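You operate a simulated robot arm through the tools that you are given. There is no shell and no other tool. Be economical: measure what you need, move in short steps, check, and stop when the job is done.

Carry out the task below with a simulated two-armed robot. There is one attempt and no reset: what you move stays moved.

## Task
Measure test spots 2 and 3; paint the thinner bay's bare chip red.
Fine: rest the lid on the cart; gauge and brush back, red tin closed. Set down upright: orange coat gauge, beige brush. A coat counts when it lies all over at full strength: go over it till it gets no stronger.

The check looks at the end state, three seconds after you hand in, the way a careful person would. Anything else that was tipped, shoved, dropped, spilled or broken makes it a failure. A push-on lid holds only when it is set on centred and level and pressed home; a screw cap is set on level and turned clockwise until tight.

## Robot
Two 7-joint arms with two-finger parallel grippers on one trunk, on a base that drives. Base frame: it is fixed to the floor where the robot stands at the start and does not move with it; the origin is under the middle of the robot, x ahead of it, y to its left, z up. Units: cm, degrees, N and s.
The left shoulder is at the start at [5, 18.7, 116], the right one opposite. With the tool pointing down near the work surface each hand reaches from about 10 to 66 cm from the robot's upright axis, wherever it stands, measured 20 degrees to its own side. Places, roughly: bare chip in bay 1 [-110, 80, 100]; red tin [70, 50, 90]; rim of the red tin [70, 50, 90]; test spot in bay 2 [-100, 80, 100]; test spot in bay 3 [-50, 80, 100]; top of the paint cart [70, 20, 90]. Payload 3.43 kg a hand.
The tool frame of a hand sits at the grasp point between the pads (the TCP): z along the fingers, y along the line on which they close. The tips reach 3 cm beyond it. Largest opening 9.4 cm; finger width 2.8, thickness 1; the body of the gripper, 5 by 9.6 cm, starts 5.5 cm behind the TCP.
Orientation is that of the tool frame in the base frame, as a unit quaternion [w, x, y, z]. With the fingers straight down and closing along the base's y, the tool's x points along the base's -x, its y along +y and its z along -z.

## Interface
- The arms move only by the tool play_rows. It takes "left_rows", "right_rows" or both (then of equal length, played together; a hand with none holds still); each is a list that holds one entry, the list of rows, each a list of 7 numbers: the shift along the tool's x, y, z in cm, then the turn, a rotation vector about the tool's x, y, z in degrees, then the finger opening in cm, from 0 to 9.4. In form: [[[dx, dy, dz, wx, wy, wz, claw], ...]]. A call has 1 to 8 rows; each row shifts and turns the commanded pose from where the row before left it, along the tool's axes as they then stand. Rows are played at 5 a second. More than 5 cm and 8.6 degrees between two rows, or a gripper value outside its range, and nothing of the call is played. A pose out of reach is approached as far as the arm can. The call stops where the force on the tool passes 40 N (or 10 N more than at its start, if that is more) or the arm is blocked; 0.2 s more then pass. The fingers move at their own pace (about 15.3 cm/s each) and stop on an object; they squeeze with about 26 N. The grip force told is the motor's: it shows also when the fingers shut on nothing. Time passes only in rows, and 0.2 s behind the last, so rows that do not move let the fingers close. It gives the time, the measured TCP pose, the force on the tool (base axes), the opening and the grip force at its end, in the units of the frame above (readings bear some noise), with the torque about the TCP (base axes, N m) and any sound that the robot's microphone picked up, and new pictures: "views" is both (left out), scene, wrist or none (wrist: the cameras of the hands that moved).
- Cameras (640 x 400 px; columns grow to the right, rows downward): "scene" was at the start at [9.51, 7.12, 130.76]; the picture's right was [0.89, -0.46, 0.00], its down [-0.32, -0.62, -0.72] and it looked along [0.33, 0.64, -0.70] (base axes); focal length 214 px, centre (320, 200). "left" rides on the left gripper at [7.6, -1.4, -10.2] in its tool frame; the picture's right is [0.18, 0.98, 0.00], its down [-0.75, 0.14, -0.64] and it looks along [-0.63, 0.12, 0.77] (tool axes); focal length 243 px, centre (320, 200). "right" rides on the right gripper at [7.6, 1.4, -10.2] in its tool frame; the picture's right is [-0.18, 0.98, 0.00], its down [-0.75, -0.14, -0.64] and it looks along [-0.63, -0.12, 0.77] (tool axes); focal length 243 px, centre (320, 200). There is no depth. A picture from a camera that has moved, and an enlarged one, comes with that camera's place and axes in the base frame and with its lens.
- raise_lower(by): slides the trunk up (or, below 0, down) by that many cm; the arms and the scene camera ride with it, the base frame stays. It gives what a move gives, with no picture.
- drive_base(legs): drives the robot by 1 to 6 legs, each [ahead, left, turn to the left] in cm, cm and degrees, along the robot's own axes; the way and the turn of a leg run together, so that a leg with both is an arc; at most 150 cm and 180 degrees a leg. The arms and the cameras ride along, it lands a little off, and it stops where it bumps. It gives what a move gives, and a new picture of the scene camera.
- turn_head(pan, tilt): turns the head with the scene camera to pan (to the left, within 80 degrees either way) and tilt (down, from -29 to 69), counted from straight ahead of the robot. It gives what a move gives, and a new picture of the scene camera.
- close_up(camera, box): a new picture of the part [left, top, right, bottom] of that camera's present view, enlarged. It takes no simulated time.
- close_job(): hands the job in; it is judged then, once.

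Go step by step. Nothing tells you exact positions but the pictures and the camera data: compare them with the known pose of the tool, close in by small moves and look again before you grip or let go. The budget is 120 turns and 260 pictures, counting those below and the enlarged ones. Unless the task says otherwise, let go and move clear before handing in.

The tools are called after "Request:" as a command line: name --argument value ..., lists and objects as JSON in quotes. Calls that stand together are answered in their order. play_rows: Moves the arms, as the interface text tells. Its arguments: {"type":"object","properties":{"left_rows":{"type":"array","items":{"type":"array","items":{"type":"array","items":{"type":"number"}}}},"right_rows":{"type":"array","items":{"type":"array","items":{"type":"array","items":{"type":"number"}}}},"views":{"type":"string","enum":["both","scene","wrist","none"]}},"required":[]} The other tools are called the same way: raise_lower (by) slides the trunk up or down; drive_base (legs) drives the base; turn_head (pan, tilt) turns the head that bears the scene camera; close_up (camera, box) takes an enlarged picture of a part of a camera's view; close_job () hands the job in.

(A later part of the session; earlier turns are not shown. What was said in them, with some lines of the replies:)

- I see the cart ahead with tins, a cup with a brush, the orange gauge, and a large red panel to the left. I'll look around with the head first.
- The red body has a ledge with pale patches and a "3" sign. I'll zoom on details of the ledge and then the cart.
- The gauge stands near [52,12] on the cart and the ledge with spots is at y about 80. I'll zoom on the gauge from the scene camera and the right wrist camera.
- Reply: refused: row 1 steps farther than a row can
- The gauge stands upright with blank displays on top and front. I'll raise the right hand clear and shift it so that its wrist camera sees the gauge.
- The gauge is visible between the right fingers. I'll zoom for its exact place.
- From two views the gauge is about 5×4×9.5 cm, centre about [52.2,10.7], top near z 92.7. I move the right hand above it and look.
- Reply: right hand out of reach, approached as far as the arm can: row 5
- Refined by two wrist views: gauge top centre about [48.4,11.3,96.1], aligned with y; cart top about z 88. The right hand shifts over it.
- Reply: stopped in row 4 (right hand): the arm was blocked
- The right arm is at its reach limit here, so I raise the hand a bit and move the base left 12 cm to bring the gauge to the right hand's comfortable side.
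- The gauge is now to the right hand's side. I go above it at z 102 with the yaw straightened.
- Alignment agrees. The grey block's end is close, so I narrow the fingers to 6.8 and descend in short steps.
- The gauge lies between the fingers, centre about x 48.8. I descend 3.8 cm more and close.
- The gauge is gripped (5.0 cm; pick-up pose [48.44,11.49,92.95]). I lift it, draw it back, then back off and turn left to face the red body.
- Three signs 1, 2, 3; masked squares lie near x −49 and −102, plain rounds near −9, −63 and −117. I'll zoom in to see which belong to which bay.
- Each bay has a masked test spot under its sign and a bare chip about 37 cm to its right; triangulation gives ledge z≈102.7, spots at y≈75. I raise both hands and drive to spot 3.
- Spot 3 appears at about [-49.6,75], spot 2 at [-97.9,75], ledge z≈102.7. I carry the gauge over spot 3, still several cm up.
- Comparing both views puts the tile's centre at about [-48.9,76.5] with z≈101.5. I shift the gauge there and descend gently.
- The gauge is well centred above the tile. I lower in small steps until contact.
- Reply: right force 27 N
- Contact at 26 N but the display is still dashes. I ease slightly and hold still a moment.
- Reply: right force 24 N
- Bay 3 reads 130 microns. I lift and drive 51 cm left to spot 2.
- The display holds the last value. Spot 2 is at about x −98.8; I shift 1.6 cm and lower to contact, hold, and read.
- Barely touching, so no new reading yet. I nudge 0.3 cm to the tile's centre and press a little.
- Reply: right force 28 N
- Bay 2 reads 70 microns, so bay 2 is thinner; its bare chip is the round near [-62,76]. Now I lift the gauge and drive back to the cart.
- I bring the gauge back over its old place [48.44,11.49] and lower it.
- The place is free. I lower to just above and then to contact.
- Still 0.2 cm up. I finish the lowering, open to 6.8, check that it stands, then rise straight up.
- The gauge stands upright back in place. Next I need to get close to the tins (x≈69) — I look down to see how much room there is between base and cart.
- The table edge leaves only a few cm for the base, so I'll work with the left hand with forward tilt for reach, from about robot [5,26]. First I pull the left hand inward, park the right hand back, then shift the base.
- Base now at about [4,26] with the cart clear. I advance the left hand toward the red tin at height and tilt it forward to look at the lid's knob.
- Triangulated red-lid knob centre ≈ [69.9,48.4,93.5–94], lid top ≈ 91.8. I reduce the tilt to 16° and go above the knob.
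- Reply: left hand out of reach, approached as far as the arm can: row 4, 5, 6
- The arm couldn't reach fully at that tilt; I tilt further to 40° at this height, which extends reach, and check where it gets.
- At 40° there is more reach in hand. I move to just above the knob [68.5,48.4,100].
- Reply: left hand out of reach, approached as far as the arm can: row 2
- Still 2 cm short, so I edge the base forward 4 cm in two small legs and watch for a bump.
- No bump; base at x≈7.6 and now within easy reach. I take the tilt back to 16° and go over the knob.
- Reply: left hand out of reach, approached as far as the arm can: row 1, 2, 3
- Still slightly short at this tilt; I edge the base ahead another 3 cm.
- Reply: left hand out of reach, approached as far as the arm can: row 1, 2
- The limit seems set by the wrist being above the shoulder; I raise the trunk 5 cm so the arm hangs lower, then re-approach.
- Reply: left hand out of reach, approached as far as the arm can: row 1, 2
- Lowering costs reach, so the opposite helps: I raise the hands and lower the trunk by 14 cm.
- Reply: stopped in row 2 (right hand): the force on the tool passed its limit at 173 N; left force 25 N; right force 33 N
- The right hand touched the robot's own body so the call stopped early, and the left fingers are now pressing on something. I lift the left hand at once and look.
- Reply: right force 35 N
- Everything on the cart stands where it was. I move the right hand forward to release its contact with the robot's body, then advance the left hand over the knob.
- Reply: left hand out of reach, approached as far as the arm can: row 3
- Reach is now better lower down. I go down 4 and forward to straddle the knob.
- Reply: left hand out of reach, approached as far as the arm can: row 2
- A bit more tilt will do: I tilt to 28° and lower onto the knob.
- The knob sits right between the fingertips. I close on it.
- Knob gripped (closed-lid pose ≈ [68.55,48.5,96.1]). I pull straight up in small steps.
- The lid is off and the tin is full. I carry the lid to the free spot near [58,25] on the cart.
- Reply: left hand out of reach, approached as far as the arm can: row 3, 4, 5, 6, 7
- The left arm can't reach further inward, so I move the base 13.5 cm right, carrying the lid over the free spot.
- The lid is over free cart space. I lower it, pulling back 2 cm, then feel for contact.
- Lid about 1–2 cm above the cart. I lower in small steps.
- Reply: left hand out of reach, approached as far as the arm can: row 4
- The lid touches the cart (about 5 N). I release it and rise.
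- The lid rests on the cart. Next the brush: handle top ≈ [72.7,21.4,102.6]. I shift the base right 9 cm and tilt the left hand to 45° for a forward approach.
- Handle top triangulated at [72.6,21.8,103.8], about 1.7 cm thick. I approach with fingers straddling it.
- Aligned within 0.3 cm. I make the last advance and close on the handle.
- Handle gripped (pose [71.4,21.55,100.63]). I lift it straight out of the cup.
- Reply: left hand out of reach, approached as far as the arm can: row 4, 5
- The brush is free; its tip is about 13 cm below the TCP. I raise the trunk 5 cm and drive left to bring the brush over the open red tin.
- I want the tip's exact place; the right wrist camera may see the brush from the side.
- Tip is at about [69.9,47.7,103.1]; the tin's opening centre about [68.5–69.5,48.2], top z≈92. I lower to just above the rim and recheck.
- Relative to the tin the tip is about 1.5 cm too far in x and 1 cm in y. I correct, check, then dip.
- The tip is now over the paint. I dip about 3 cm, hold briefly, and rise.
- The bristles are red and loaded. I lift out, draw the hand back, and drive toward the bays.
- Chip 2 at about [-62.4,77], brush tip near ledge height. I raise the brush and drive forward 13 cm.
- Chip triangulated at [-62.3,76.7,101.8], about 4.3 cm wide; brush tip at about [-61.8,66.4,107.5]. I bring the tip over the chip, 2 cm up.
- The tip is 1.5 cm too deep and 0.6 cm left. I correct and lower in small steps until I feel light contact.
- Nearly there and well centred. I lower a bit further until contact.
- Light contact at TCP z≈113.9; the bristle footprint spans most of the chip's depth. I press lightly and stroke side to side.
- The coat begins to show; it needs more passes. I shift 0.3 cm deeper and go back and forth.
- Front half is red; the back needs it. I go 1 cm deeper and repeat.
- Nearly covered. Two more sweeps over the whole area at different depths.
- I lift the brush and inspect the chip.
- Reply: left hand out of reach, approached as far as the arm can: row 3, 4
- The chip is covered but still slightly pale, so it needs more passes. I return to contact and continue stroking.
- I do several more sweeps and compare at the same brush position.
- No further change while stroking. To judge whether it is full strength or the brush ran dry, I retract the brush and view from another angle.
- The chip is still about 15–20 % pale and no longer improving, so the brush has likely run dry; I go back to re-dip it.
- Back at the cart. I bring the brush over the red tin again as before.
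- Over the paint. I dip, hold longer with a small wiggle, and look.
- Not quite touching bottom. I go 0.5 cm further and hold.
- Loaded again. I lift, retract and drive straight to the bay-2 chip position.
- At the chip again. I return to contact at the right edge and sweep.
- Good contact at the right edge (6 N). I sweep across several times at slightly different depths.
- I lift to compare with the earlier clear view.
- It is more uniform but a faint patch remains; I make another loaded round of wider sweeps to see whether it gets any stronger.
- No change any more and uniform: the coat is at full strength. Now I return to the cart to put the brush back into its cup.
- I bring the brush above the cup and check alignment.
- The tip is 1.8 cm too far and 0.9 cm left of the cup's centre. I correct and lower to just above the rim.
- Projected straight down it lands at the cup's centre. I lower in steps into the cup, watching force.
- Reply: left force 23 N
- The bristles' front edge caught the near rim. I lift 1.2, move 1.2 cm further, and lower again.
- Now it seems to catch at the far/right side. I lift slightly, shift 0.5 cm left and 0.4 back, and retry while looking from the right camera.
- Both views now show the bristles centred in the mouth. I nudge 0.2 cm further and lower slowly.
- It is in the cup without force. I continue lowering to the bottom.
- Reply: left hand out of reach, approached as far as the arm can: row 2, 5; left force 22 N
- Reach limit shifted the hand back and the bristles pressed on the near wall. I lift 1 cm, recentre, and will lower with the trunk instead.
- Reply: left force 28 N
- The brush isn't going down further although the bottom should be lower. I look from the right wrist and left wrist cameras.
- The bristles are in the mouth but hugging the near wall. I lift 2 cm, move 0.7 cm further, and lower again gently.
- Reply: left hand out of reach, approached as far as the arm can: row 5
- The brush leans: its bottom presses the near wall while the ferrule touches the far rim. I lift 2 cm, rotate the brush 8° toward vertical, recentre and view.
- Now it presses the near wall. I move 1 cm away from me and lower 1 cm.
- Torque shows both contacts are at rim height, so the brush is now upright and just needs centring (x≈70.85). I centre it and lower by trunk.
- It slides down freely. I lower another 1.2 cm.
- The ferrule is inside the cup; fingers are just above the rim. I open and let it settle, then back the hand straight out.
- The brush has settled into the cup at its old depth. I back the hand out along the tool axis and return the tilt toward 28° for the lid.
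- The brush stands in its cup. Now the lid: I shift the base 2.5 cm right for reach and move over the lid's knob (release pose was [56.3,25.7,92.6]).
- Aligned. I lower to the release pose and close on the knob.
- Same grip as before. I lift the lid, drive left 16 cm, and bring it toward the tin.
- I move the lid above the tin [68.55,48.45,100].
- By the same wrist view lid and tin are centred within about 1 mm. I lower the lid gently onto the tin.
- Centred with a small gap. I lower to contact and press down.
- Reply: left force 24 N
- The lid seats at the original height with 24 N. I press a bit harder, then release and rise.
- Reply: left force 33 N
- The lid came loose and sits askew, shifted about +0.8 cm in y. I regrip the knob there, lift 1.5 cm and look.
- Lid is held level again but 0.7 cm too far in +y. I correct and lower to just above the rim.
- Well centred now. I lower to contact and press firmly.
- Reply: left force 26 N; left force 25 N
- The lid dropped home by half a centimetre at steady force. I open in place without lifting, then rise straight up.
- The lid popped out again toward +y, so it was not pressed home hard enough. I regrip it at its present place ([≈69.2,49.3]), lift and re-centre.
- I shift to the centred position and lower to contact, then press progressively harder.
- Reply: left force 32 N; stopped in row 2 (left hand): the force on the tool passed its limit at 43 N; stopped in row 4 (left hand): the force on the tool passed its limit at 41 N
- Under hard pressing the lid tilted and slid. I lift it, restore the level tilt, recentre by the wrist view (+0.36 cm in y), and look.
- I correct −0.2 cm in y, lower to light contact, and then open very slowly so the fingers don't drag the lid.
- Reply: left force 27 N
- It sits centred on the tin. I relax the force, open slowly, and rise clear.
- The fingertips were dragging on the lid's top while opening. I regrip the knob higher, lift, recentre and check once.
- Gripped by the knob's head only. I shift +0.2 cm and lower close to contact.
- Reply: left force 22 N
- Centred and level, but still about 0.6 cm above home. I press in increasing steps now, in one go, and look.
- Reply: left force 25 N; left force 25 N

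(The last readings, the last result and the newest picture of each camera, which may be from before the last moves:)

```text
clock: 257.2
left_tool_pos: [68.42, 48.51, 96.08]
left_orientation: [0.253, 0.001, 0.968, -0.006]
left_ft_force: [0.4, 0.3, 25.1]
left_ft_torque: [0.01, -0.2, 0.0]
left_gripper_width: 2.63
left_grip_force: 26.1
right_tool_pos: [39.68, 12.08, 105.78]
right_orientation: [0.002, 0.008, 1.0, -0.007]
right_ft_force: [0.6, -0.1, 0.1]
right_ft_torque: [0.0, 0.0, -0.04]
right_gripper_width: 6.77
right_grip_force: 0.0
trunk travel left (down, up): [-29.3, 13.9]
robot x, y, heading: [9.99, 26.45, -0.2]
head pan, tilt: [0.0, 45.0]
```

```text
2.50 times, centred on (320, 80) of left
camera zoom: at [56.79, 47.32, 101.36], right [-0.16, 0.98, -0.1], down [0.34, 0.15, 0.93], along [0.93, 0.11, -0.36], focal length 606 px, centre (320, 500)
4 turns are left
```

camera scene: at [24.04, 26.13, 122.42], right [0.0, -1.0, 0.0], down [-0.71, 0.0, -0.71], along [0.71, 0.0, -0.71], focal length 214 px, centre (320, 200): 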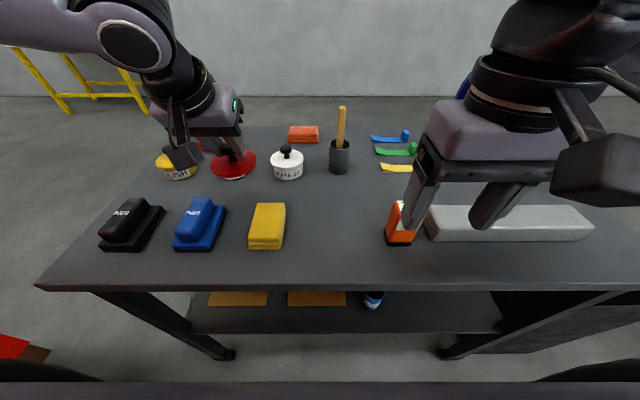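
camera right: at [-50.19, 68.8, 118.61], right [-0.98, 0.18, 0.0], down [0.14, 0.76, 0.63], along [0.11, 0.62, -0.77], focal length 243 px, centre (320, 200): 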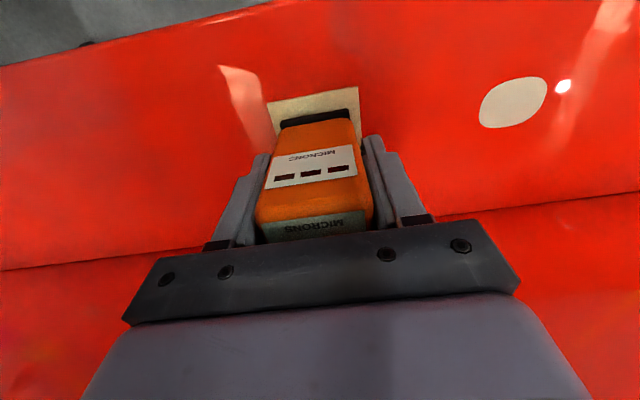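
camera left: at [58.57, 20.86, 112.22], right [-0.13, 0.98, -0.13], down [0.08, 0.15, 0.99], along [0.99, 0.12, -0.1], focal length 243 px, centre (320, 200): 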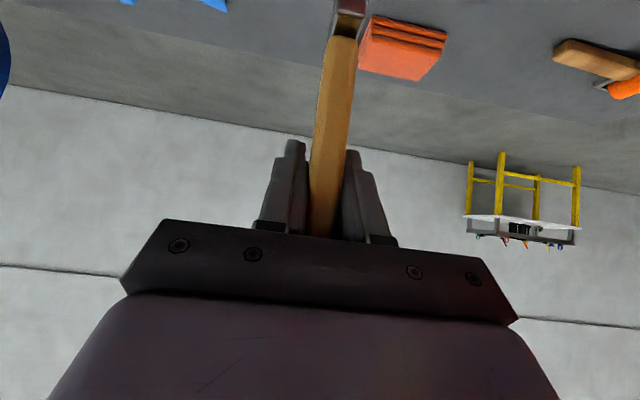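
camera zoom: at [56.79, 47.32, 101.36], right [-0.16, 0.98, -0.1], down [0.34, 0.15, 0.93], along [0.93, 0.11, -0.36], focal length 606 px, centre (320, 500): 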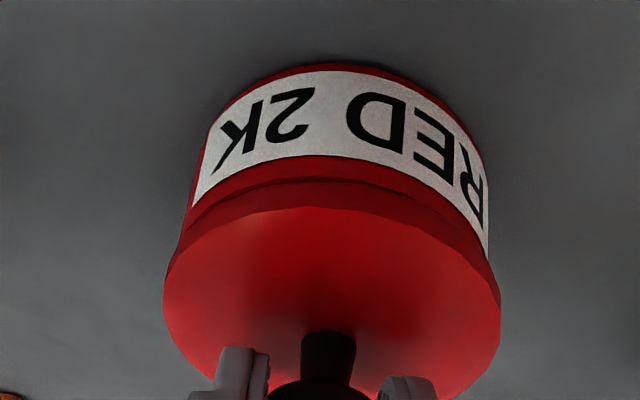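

The grip slips at 25 N, so I'll press from above with closed fingers instead. First I relax the force, open slowly without touching the lid, rise and look.

Request:
play_rows --left_rows '[[[-0.1, 0, -0.18, 0, 0, 0, 1], [-0.07, 0, -0.13, 0, 0, 0, 1], [0, 0, 0, 0, 0, 0, 1], [0, 0, 0, 0, 0, 0, 2.8], [0, 0, 0, 0, 0, 0, 3.1], [0, 0, 0, 0, 0, 0, 4], [0, 0, 0, 0, 0, 0, 5], [0, 0, 0, 0, 0, 0, 5]]]' --views "none"

Request:
play_rows --left_rows '[[[-0.7, 0, -1.26, 0, 0, 0, 5], [-1.2, 0, -2.17, 0, 0, 0, 5], [-0.95, 0, -1.71, 0, 0, 0, 5], [0, 0, 0, 0, 0, 0, 0], [0, 0, 0, 0, 0, 0, 0]]]' --views "none"

Request:
close_up --camera "scene" --box '[190, 120, 270, 200]'

Request:
close_up --camera "left" --box '[220, 0, 420, 160]'

```text
clock: 259.0
left_tool_pos: [68.59, 48.72, 95.94]
left_orientation: [0.249, 0.0, 0.968, -0.004]
left_ft_force: [0.2, 0.4, -0.3]
left_ft_torque: [0.02, 0.0, -0.01]
left_gripper_width: 4.99
left_grip_force: 0.0
right_tool_pos: [39.79, 12.2, 105.76]
right_orientation: [0.001, 0.008, 1.0, -0.007]
right_ft_force: [0.7, 0.3, 0.1]
right_ft_torque: [0.03, 0.01, 0.02]
right_gripper_width: 6.81
right_grip_force: 0.1
trunk travel left (down, up): [-29.3, 13.9]
robot x, y, heading: [9.94, 26.19, -0.1]
head pan, tilt: [0.0, 45.0]
```

```text
clock: 260.2
left_tool_pos: [68.56, 48.61, 101.9]
left_orientation: [0.25, 0.001, 0.968, -0.005]
left_ft_force: [-0.7, 0.5, -0.9]
left_ft_torque: [-0.02, 0.01, 0.01]
left_gripper_width: 0.0
left_grip_force: 26.3
right_tool_pos: [39.77, 12.17, 105.51]
right_orientation: [0.002, 0.008, 1.0, -0.007]
right_ft_force: [-0.5, -0.5, 0.6]
right_ft_torque: [-0.01, 0.01, 0.05]
right_gripper_width: 6.8
right_grip_force: 0.0
trunk travel left (down, up): [-29.3, 13.9]
robot x, y, heading: [10.01, 26.4, 0.0]
head pan, tilt: [0.0, 45.0]
```

```text
5.00 times, centred on (230, 160) of scene
camera zoom: at [24.03, 26.12, 122.42], right [0.0, -1.0, 0.0], down [-0.71, 0.0, -0.71], along [0.71, 0.0, -0.71], focal length 1072 px, centre (770, 400)
```

zoom: 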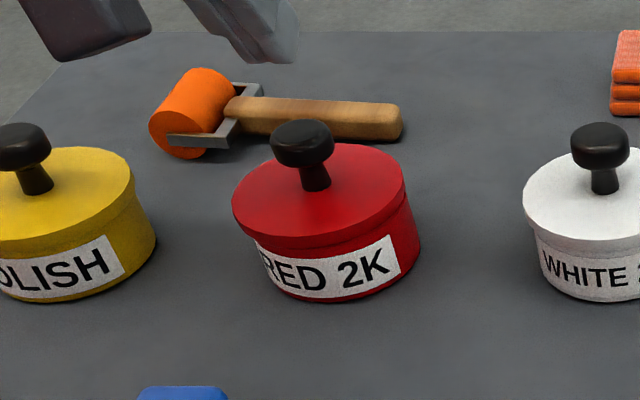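

```text
2.50 times, centred on (320, 80) of left
camera zoom: at [57.02, 47.47, 107.28], right [-0.16, 0.98, -0.1], down [0.35, 0.15, 0.93], along [0.92, 0.11, -0.37], focal length 606 px, centre (320, 500)
3 turns are left
```

zoom: 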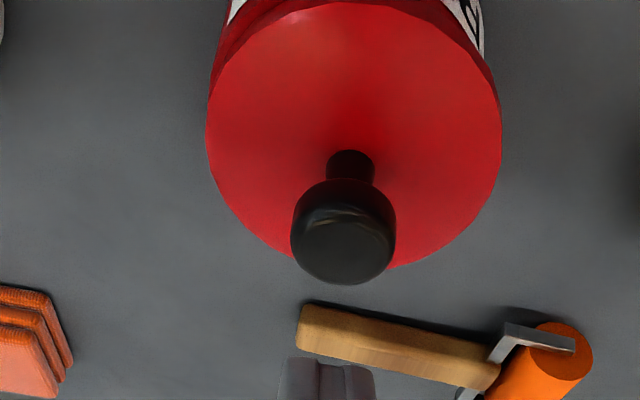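

The lid now rests centred and level. With closed fingers I press straight down on the knob twice, then rise and back away.

Request:
play_rows --left_rows '[[[-0.2, 0.1, 0.1, 0, 0, 0, 0], [0.73, 0, 1.3, 0, 0, 0, 0], [0.73, 0, 1.3, 0, 0, 0, 0], [0, 0, 0, 0, 0, 0, 0]]]' --views "none"

Request:
play_rows --left_rows '[[[0.1, 0, 0.17, 0, 0, 0, 0], [0.1, 0, 0.17, 0, 0, 0, 0], [0.1, 0, 0.17, 0, 0, 0, 0], [0.1, 0, 0.17, 0, 0, 0, 0], [0.1, 0, 0.17, 0, 0, 0, 0], [0.1, 0, 0.17, 0, 0, 0, 0], [0.1, 0, 0.17, 0, 0, 0, 0], [0.1, 0, 0.17, 0, 0, 0, 0]]]' --views "none"

Request:
play_rows --left_rows '[[[0.1, 0, 0.17, 0, 0, 0, 0], [0.1, 0, 0.17, 0, 0, 0, 0], [0.1, 0, 0.17, 0, 0, 0, 0], [0.1, 0, 0.17, 0, 0, 0, 0]]]' --views "none"

Request:
play_rows --left_rows '[[[-0.5, 0, -0.9, 0, 0, 0, 0], [-1.2, 0, -2.17, 0, 0, 0, 0], [-1.2, 0, -2.17, 0, 0, 0, 0], [-1.2, 0, -2.17, 0, 0, 0, 0], [3, 0, -2.5, 0, 0, 0, 0]]]' --views "none"

Request:
close_up --camera "scene" --box '[190, 120, 270, 200]'

```text
clock: 261.2
left_tool_pos: [68.8, 48.83, 98.82]
left_orientation: [0.249, 0.0, 0.969, -0.005]
left_ft_force: [0.2, 0.0, 0.5]
left_ft_torque: [-0.01, 0.01, 0.03]
left_gripper_width: 0.0
left_grip_force: 26.1
right_tool_pos: [39.64, 12.12, 105.74]
right_orientation: [0.002, 0.008, 1.0, -0.008]
right_ft_force: [0.5, 0.5, -0.3]
right_ft_torque: [-0.02, 0.0, -0.01]
right_gripper_width: 6.77
right_grip_force: 0.0
trunk travel left (down, up): [-29.3, 13.9]
robot x, y, heading: [10.28, 26.56, 0.0]
head pan, tilt: [0.0, 45.0]
```

```text
clock: 262.8
left_tool_pos: [69.06, 48.83, 98.62]
left_orientation: [0.262, 0.0, 0.965, -0.007]
left_ft_force: [-0.3, -0.4, 10.7]
left_ft_torque: [-0.01, -0.07, 0.03]
left_gripper_width: 0.0
left_grip_force: 25.9
right_tool_pos: [39.72, 12.2, 105.58]
right_orientation: [0.003, 0.007, 1.0, -0.008]
right_ft_force: [0.9, 0.6, 0.6]
right_ft_torque: [0.0, -0.01, -0.01]
right_gripper_width: 6.81
right_grip_force: 0.0
trunk travel left (down, up): [-29.3, 13.9]
robot x, y, heading: [10.47, 26.47, -0.2]
head pan, tilt: [0.0, 45.0]
stopped in row 7 (left hand): the force on the tool passed its limit at 41 N (the readings are from after the stop); the commanded pose is now the measured one
```

```text
clock: 263.9
left_tool_pos: [69.29, 48.58, 98.65]
left_orientation: [0.27, -0.001, 0.963, -0.009]
left_ft_force: [0.6, -0.2, 10.4]
left_ft_torque: [-0.05, -0.07, 0.03]
left_gripper_width: 0.0
left_grip_force: 26.3
right_tool_pos: [39.76, 12.19, 105.55]
right_orientation: [0.003, 0.007, 1.0, -0.007]
right_ft_force: [-0.6, -0.5, 0.5]
right_ft_torque: [0.01, 0.01, 0.02]
right_gripper_width: 6.81
right_grip_force: 0.2
trunk travel left (down, up): [-29.3, 13.9]
robot x, y, heading: [10.3, 26.31, -0.1]
head pan, tilt: [0.0, 45.0]
stopped in row 4 (left hand): the force on the tool passed its limit at 40 N (the readings are from after the stop); the commanded pose is now the measured one
```

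```text
clock: 265.1
left_tool_pos: [65.02, 48.96, 107.4]
left_orientation: [0.267, -0.001, 0.964, -0.007]
left_ft_force: [0.0, 0.3, 0.1]
left_ft_torque: [-0.01, 0.0, 0.0]
left_gripper_width: 0.01
left_grip_force: 25.6
right_tool_pos: [39.8, 12.26, 105.62]
right_orientation: [0.001, 0.007, 1.0, -0.008]
right_ft_force: [0.1, 0.6, 0.0]
right_ft_torque: [0.05, -0.03, -0.04]
right_gripper_width: 6.79
right_grip_force: 0.0
trunk travel left (down, up): [-29.3, 13.9]
robot x, y, heading: [10.19, 26.5, 0.1]
head pan, tilt: [0.0, 45.0]
```

```text
5.00 times, centred on (230, 160) of scene
camera zoom: at [23.96, 26.15, 122.43], right [0.0, -1.0, 0.0], down [-0.71, 0.0, -0.71], along [0.71, 0.0, -0.71], focal length 1072 px, centre (770, 400)
2 turns are left
```

zoom: 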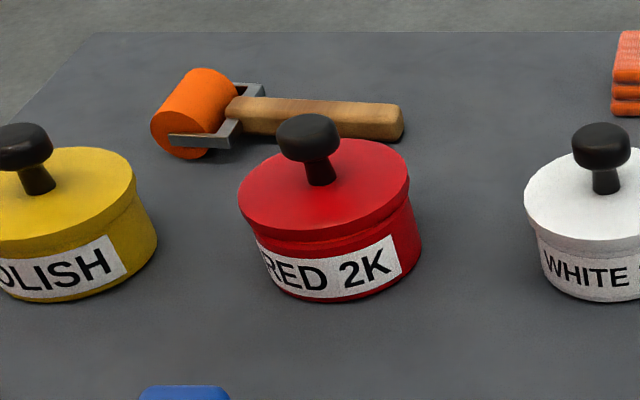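

The off-centre push lifted the lid slightly. I repeat the procedure that had set it level and home: regrip high, recentre, press through the grip, relax, open slowly, rise.

Request:
play_rows --left_rows '[[[-0.24, -0.25, 3.5, 0, 2.2, 0, 5], [-0.24, -0.2, 3.5, 0, 0, 0, 5], [1.06, 0, 1.93, 0, 0, 0, 5], [1.06, 0, 1.93, 0, 0, 0, 5], [0, 0, 0, 0, 0, 0, 5], [0, 0, 0, 0, 0, 0, 3], [0, 0, 0, 0, 0, 0, 1], [0, 0, 0, 0, 0, 0, 1]]]' --views "none"

Request:
play_rows --left_rows '[[[-0.24, 0, -0.44, 0, 0, 0, 1], [0.26, 0.05, -0.14, 0, 0, 0, 1], [0.24, 0, 0.44, 0, 0, 0, 1], [0.12, 0, 0.22, 0, 0, 0, 1], [0.12, 0, 0.22, 0, 0, 0, 1], [0, 0, 0, 0, 0, 0, 1]]]' --views "none"

Request:
play_rows --left_rows '[[[0.06, 0, 0.11, 0, 0, 0, 1], [0.06, 0, 0.11, 0, 0, 0, 1], [0.06, 0, 0.11, 0, 0, 0, 1], [0.06, 0, 0.11, 0, 0, 0, 1], [0, 0, 0, 0, 0, 0, 1]]]' --views "none"

Request:
play_rows --left_rows '[[[0.06, 0, 0.11, 0, 0, 0, 1], [0.06, 0, 0.11, 0, 0, 0, 1], [0.06, 0, 0.11, 0, 0, 0, 1], [0.06, 0, 0.11, 0, 0, 0, 1], [0, 0, 0, 0, 0, 0, 1]]]' --views "none"

Request:
play_rows --left_rows '[[[-0.1, 0, -0.18, 0, 0, 0, 1], [-0.07, 0, -0.13, 0, 0, 0, 1], [0, 0, 0, 0, 0, 0, 1], [0, 0, 0, 0, 0, 0, 2.8], [0, 0, 0, 0, 0, 0, 3.1], [0, 0, 0, 0, 0, 0, 4], [0, 0, 0, 0, 0, 0, 5], [0, 0, 0, 0, 0, 0, 5]]]' --views "none"

Request:
play_rows --left_rows '[[[-0.7, 0, -1.26, 0, 0, 0, 5], [-1.2, 0, -2.17, 0, 0, 0, 5], [-0.95, 0, -1.71, 0, 0, 0, 5], [-1.9, 0, -3.5, 0, 0, 0, 5], [3, 0, -2.5, 0, 0, 0, 5]]]' --views "none"

Request:
close_up --camera "scene" --box '[190, 120, 270, 200]'

```text
clock: 266.9
left_tool_pos: [69.04, 48.41, 97.13]
left_orientation: [0.247, -0.001, 0.969, -0.008]
left_ft_force: [0.1, -0.1, 0.2]
left_ft_torque: [-0.01, -0.03, -0.03]
left_gripper_width: 2.62
left_grip_force: 25.9
right_tool_pos: [39.79, 12.11, 105.51]
right_orientation: [0.002, 0.007, 1.0, -0.008]
right_ft_force: [0.6, 0.8, 0.5]
right_ft_torque: [-0.02, 0.02, -0.01]
right_gripper_width: 6.79
right_grip_force: 0.1
trunk travel left (down, up): [-29.3, 13.9]
robot x, y, heading: [10.52, 26.67, -0.0]
head pan, tilt: [0.0, 45.0]
```

```text
clock: 268.3
left_tool_pos: [68.83, 48.29, 97.11]
left_orientation: [0.251, 0.0, 0.968, -0.009]
left_ft_force: [-0.8, 2.2, 18.5]
left_ft_torque: [0.08, 0.23, 0.02]
left_gripper_width: 2.64
left_grip_force: 25.5
right_tool_pos: [39.68, 12.15, 105.63]
right_orientation: [0.002, 0.007, 1.0, -0.007]
right_ft_force: [0.1, -0.5, 0.2]
right_ft_torque: [0.0, -0.03, -0.02]
right_gripper_width: 6.82
right_grip_force: 0.1
trunk travel left (down, up): [-29.3, 13.9]
robot x, y, heading: [9.93, 26.03, 0.0]
head pan, tilt: [0.0, 45.0]
```

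```text
clock: 269.5
left_tool_pos: [68.59, 48.33, 96.63]
left_orientation: [0.251, -0.001, 0.968, -0.009]
left_ft_force: [3.3, 2.5, 24.2]
left_ft_torque: [0.07, -0.33, 0.01]
left_gripper_width: 2.63
left_grip_force: 25.7
right_tool_pos: [39.77, 12.2, 105.7]
right_orientation: [0.003, 0.006, 1.0, -0.007]
right_ft_force: [0.4, 0.0, -0.1]
right_ft_torque: [0.01, 0.0, 0.01]
right_gripper_width: 6.78
right_grip_force: 0.1
trunk travel left (down, up): [-29.3, 13.9]
robot x, y, heading: [9.77, 26.42, -0.0]
head pan, tilt: [0.0, 45.0]
```

```text
clock: 270.7
left_tool_pos: [68.63, 48.13, 96.03]
left_orientation: [0.252, 0.0, 0.968, -0.009]
left_ft_force: [1.3, 4.8, 24.5]
left_ft_torque: [0.06, -0.29, 0.05]
left_gripper_width: 2.62
left_grip_force: 25.9
right_tool_pos: [39.62, 12.21, 105.6]
right_orientation: [0.003, 0.008, 1.0, -0.007]
right_ft_force: [0.0, -0.1, -0.2]
right_ft_torque: [0.02, 0.0, -0.01]
right_gripper_width: 6.79
right_grip_force: 0.0
trunk travel left (down, up): [-29.3, 13.9]
robot x, y, heading: [10.14, 26.21, -0.1]
head pan, tilt: [0.0, 45.0]
```

```text
clock: 272.5
left_tool_pos: [68.67, 48.27, 96.05]
left_orientation: [0.247, 0.001, 0.969, -0.008]
left_ft_force: [0.9, -0.6, 0.6]
left_ft_torque: [0.02, 0.04, 0.05]
left_gripper_width: 5.01
left_grip_force: 0.1
right_tool_pos: [39.75, 12.18, 105.61]
right_orientation: [0.002, 0.007, 1.0, -0.008]
right_ft_force: [0.6, -0.3, 0.9]
right_ft_torque: [-0.02, -0.01, 0.02]
right_gripper_width: 6.81
right_grip_force: 0.1
trunk travel left (down, up): [-29.3, 13.9]
robot x, y, heading: [10.36, 26.3, 0.2]
head pan, tilt: [0.0, 45.0]
```

```text
clock: 273.7
left_tool_pos: [64.86, 48.52, 106.87]
left_orientation: [0.248, 0.0, 0.969, -0.008]
left_ft_force: [0.4, 0.2, 0.3]
left_ft_torque: [0.04, -0.01, -0.02]
left_gripper_width: 5.0
left_grip_force: 0.1
right_tool_pos: [39.79, 12.13, 105.76]
right_orientation: [0.002, 0.007, 1.0, -0.008]
right_ft_force: [0.1, 0.1, 0.0]
right_ft_torque: [-0.03, 0.0, -0.03]
right_gripper_width: 6.75
right_grip_force: 0.1
trunk travel left (down, up): [-29.3, 13.9]
robot x, y, heading: [10.17, 26.44, -0.3]
head pan, tilt: [0.0, 45.0]
```

```text
5.00 times, centred on (230, 160) of scene
camera zoom: at [23.96, 26.15, 122.43], right [0.0, -1.0, 0.0], down [-0.71, 0.0, -0.71], along [0.71, 0.0, -0.71], focal length 1072 px, centre (770, 400)
1 turns are left
```

zoom: 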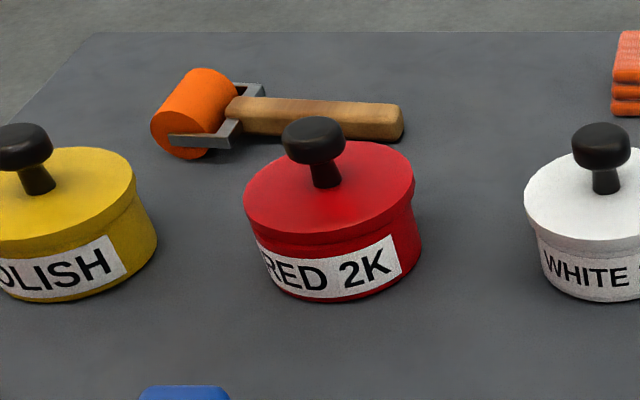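

Spot 2 read 70 microns and spot 3 read 130, so I painted bay 2's bare chip red; a faint paler patch remained, and more sweeps after re-dipping did not change it. The gauge and brush are back. The red tin's lid is on level, about centred, but I never confirmed that it was pressed home.

Request:
close_job

```text
The job is handed in.
```

I measured both spots, painted bay 2's chip and put everything back, but I can't confirm that the red tin's lid is pressed home.

- **Measurements:** Test spot 2 read 70 microns and test spot 3 read 130, so bay 2 is the thinner one.
- **Paint:** I painted bay 2's bare chip red. It kept a faint paler patch that more sweeps with a freshly dipped brush did not change, so I took that as full strength.
- **Gauge and brush:** The orange gauge stands upright in its old place on the cart. The beige brush is back in its cup.
- **Red tin:** The lid came loose several times while I was closing the tin. In the last picture it sits level and about centred. My grip slipped at about 25 N, and I never felt or heard it seat.
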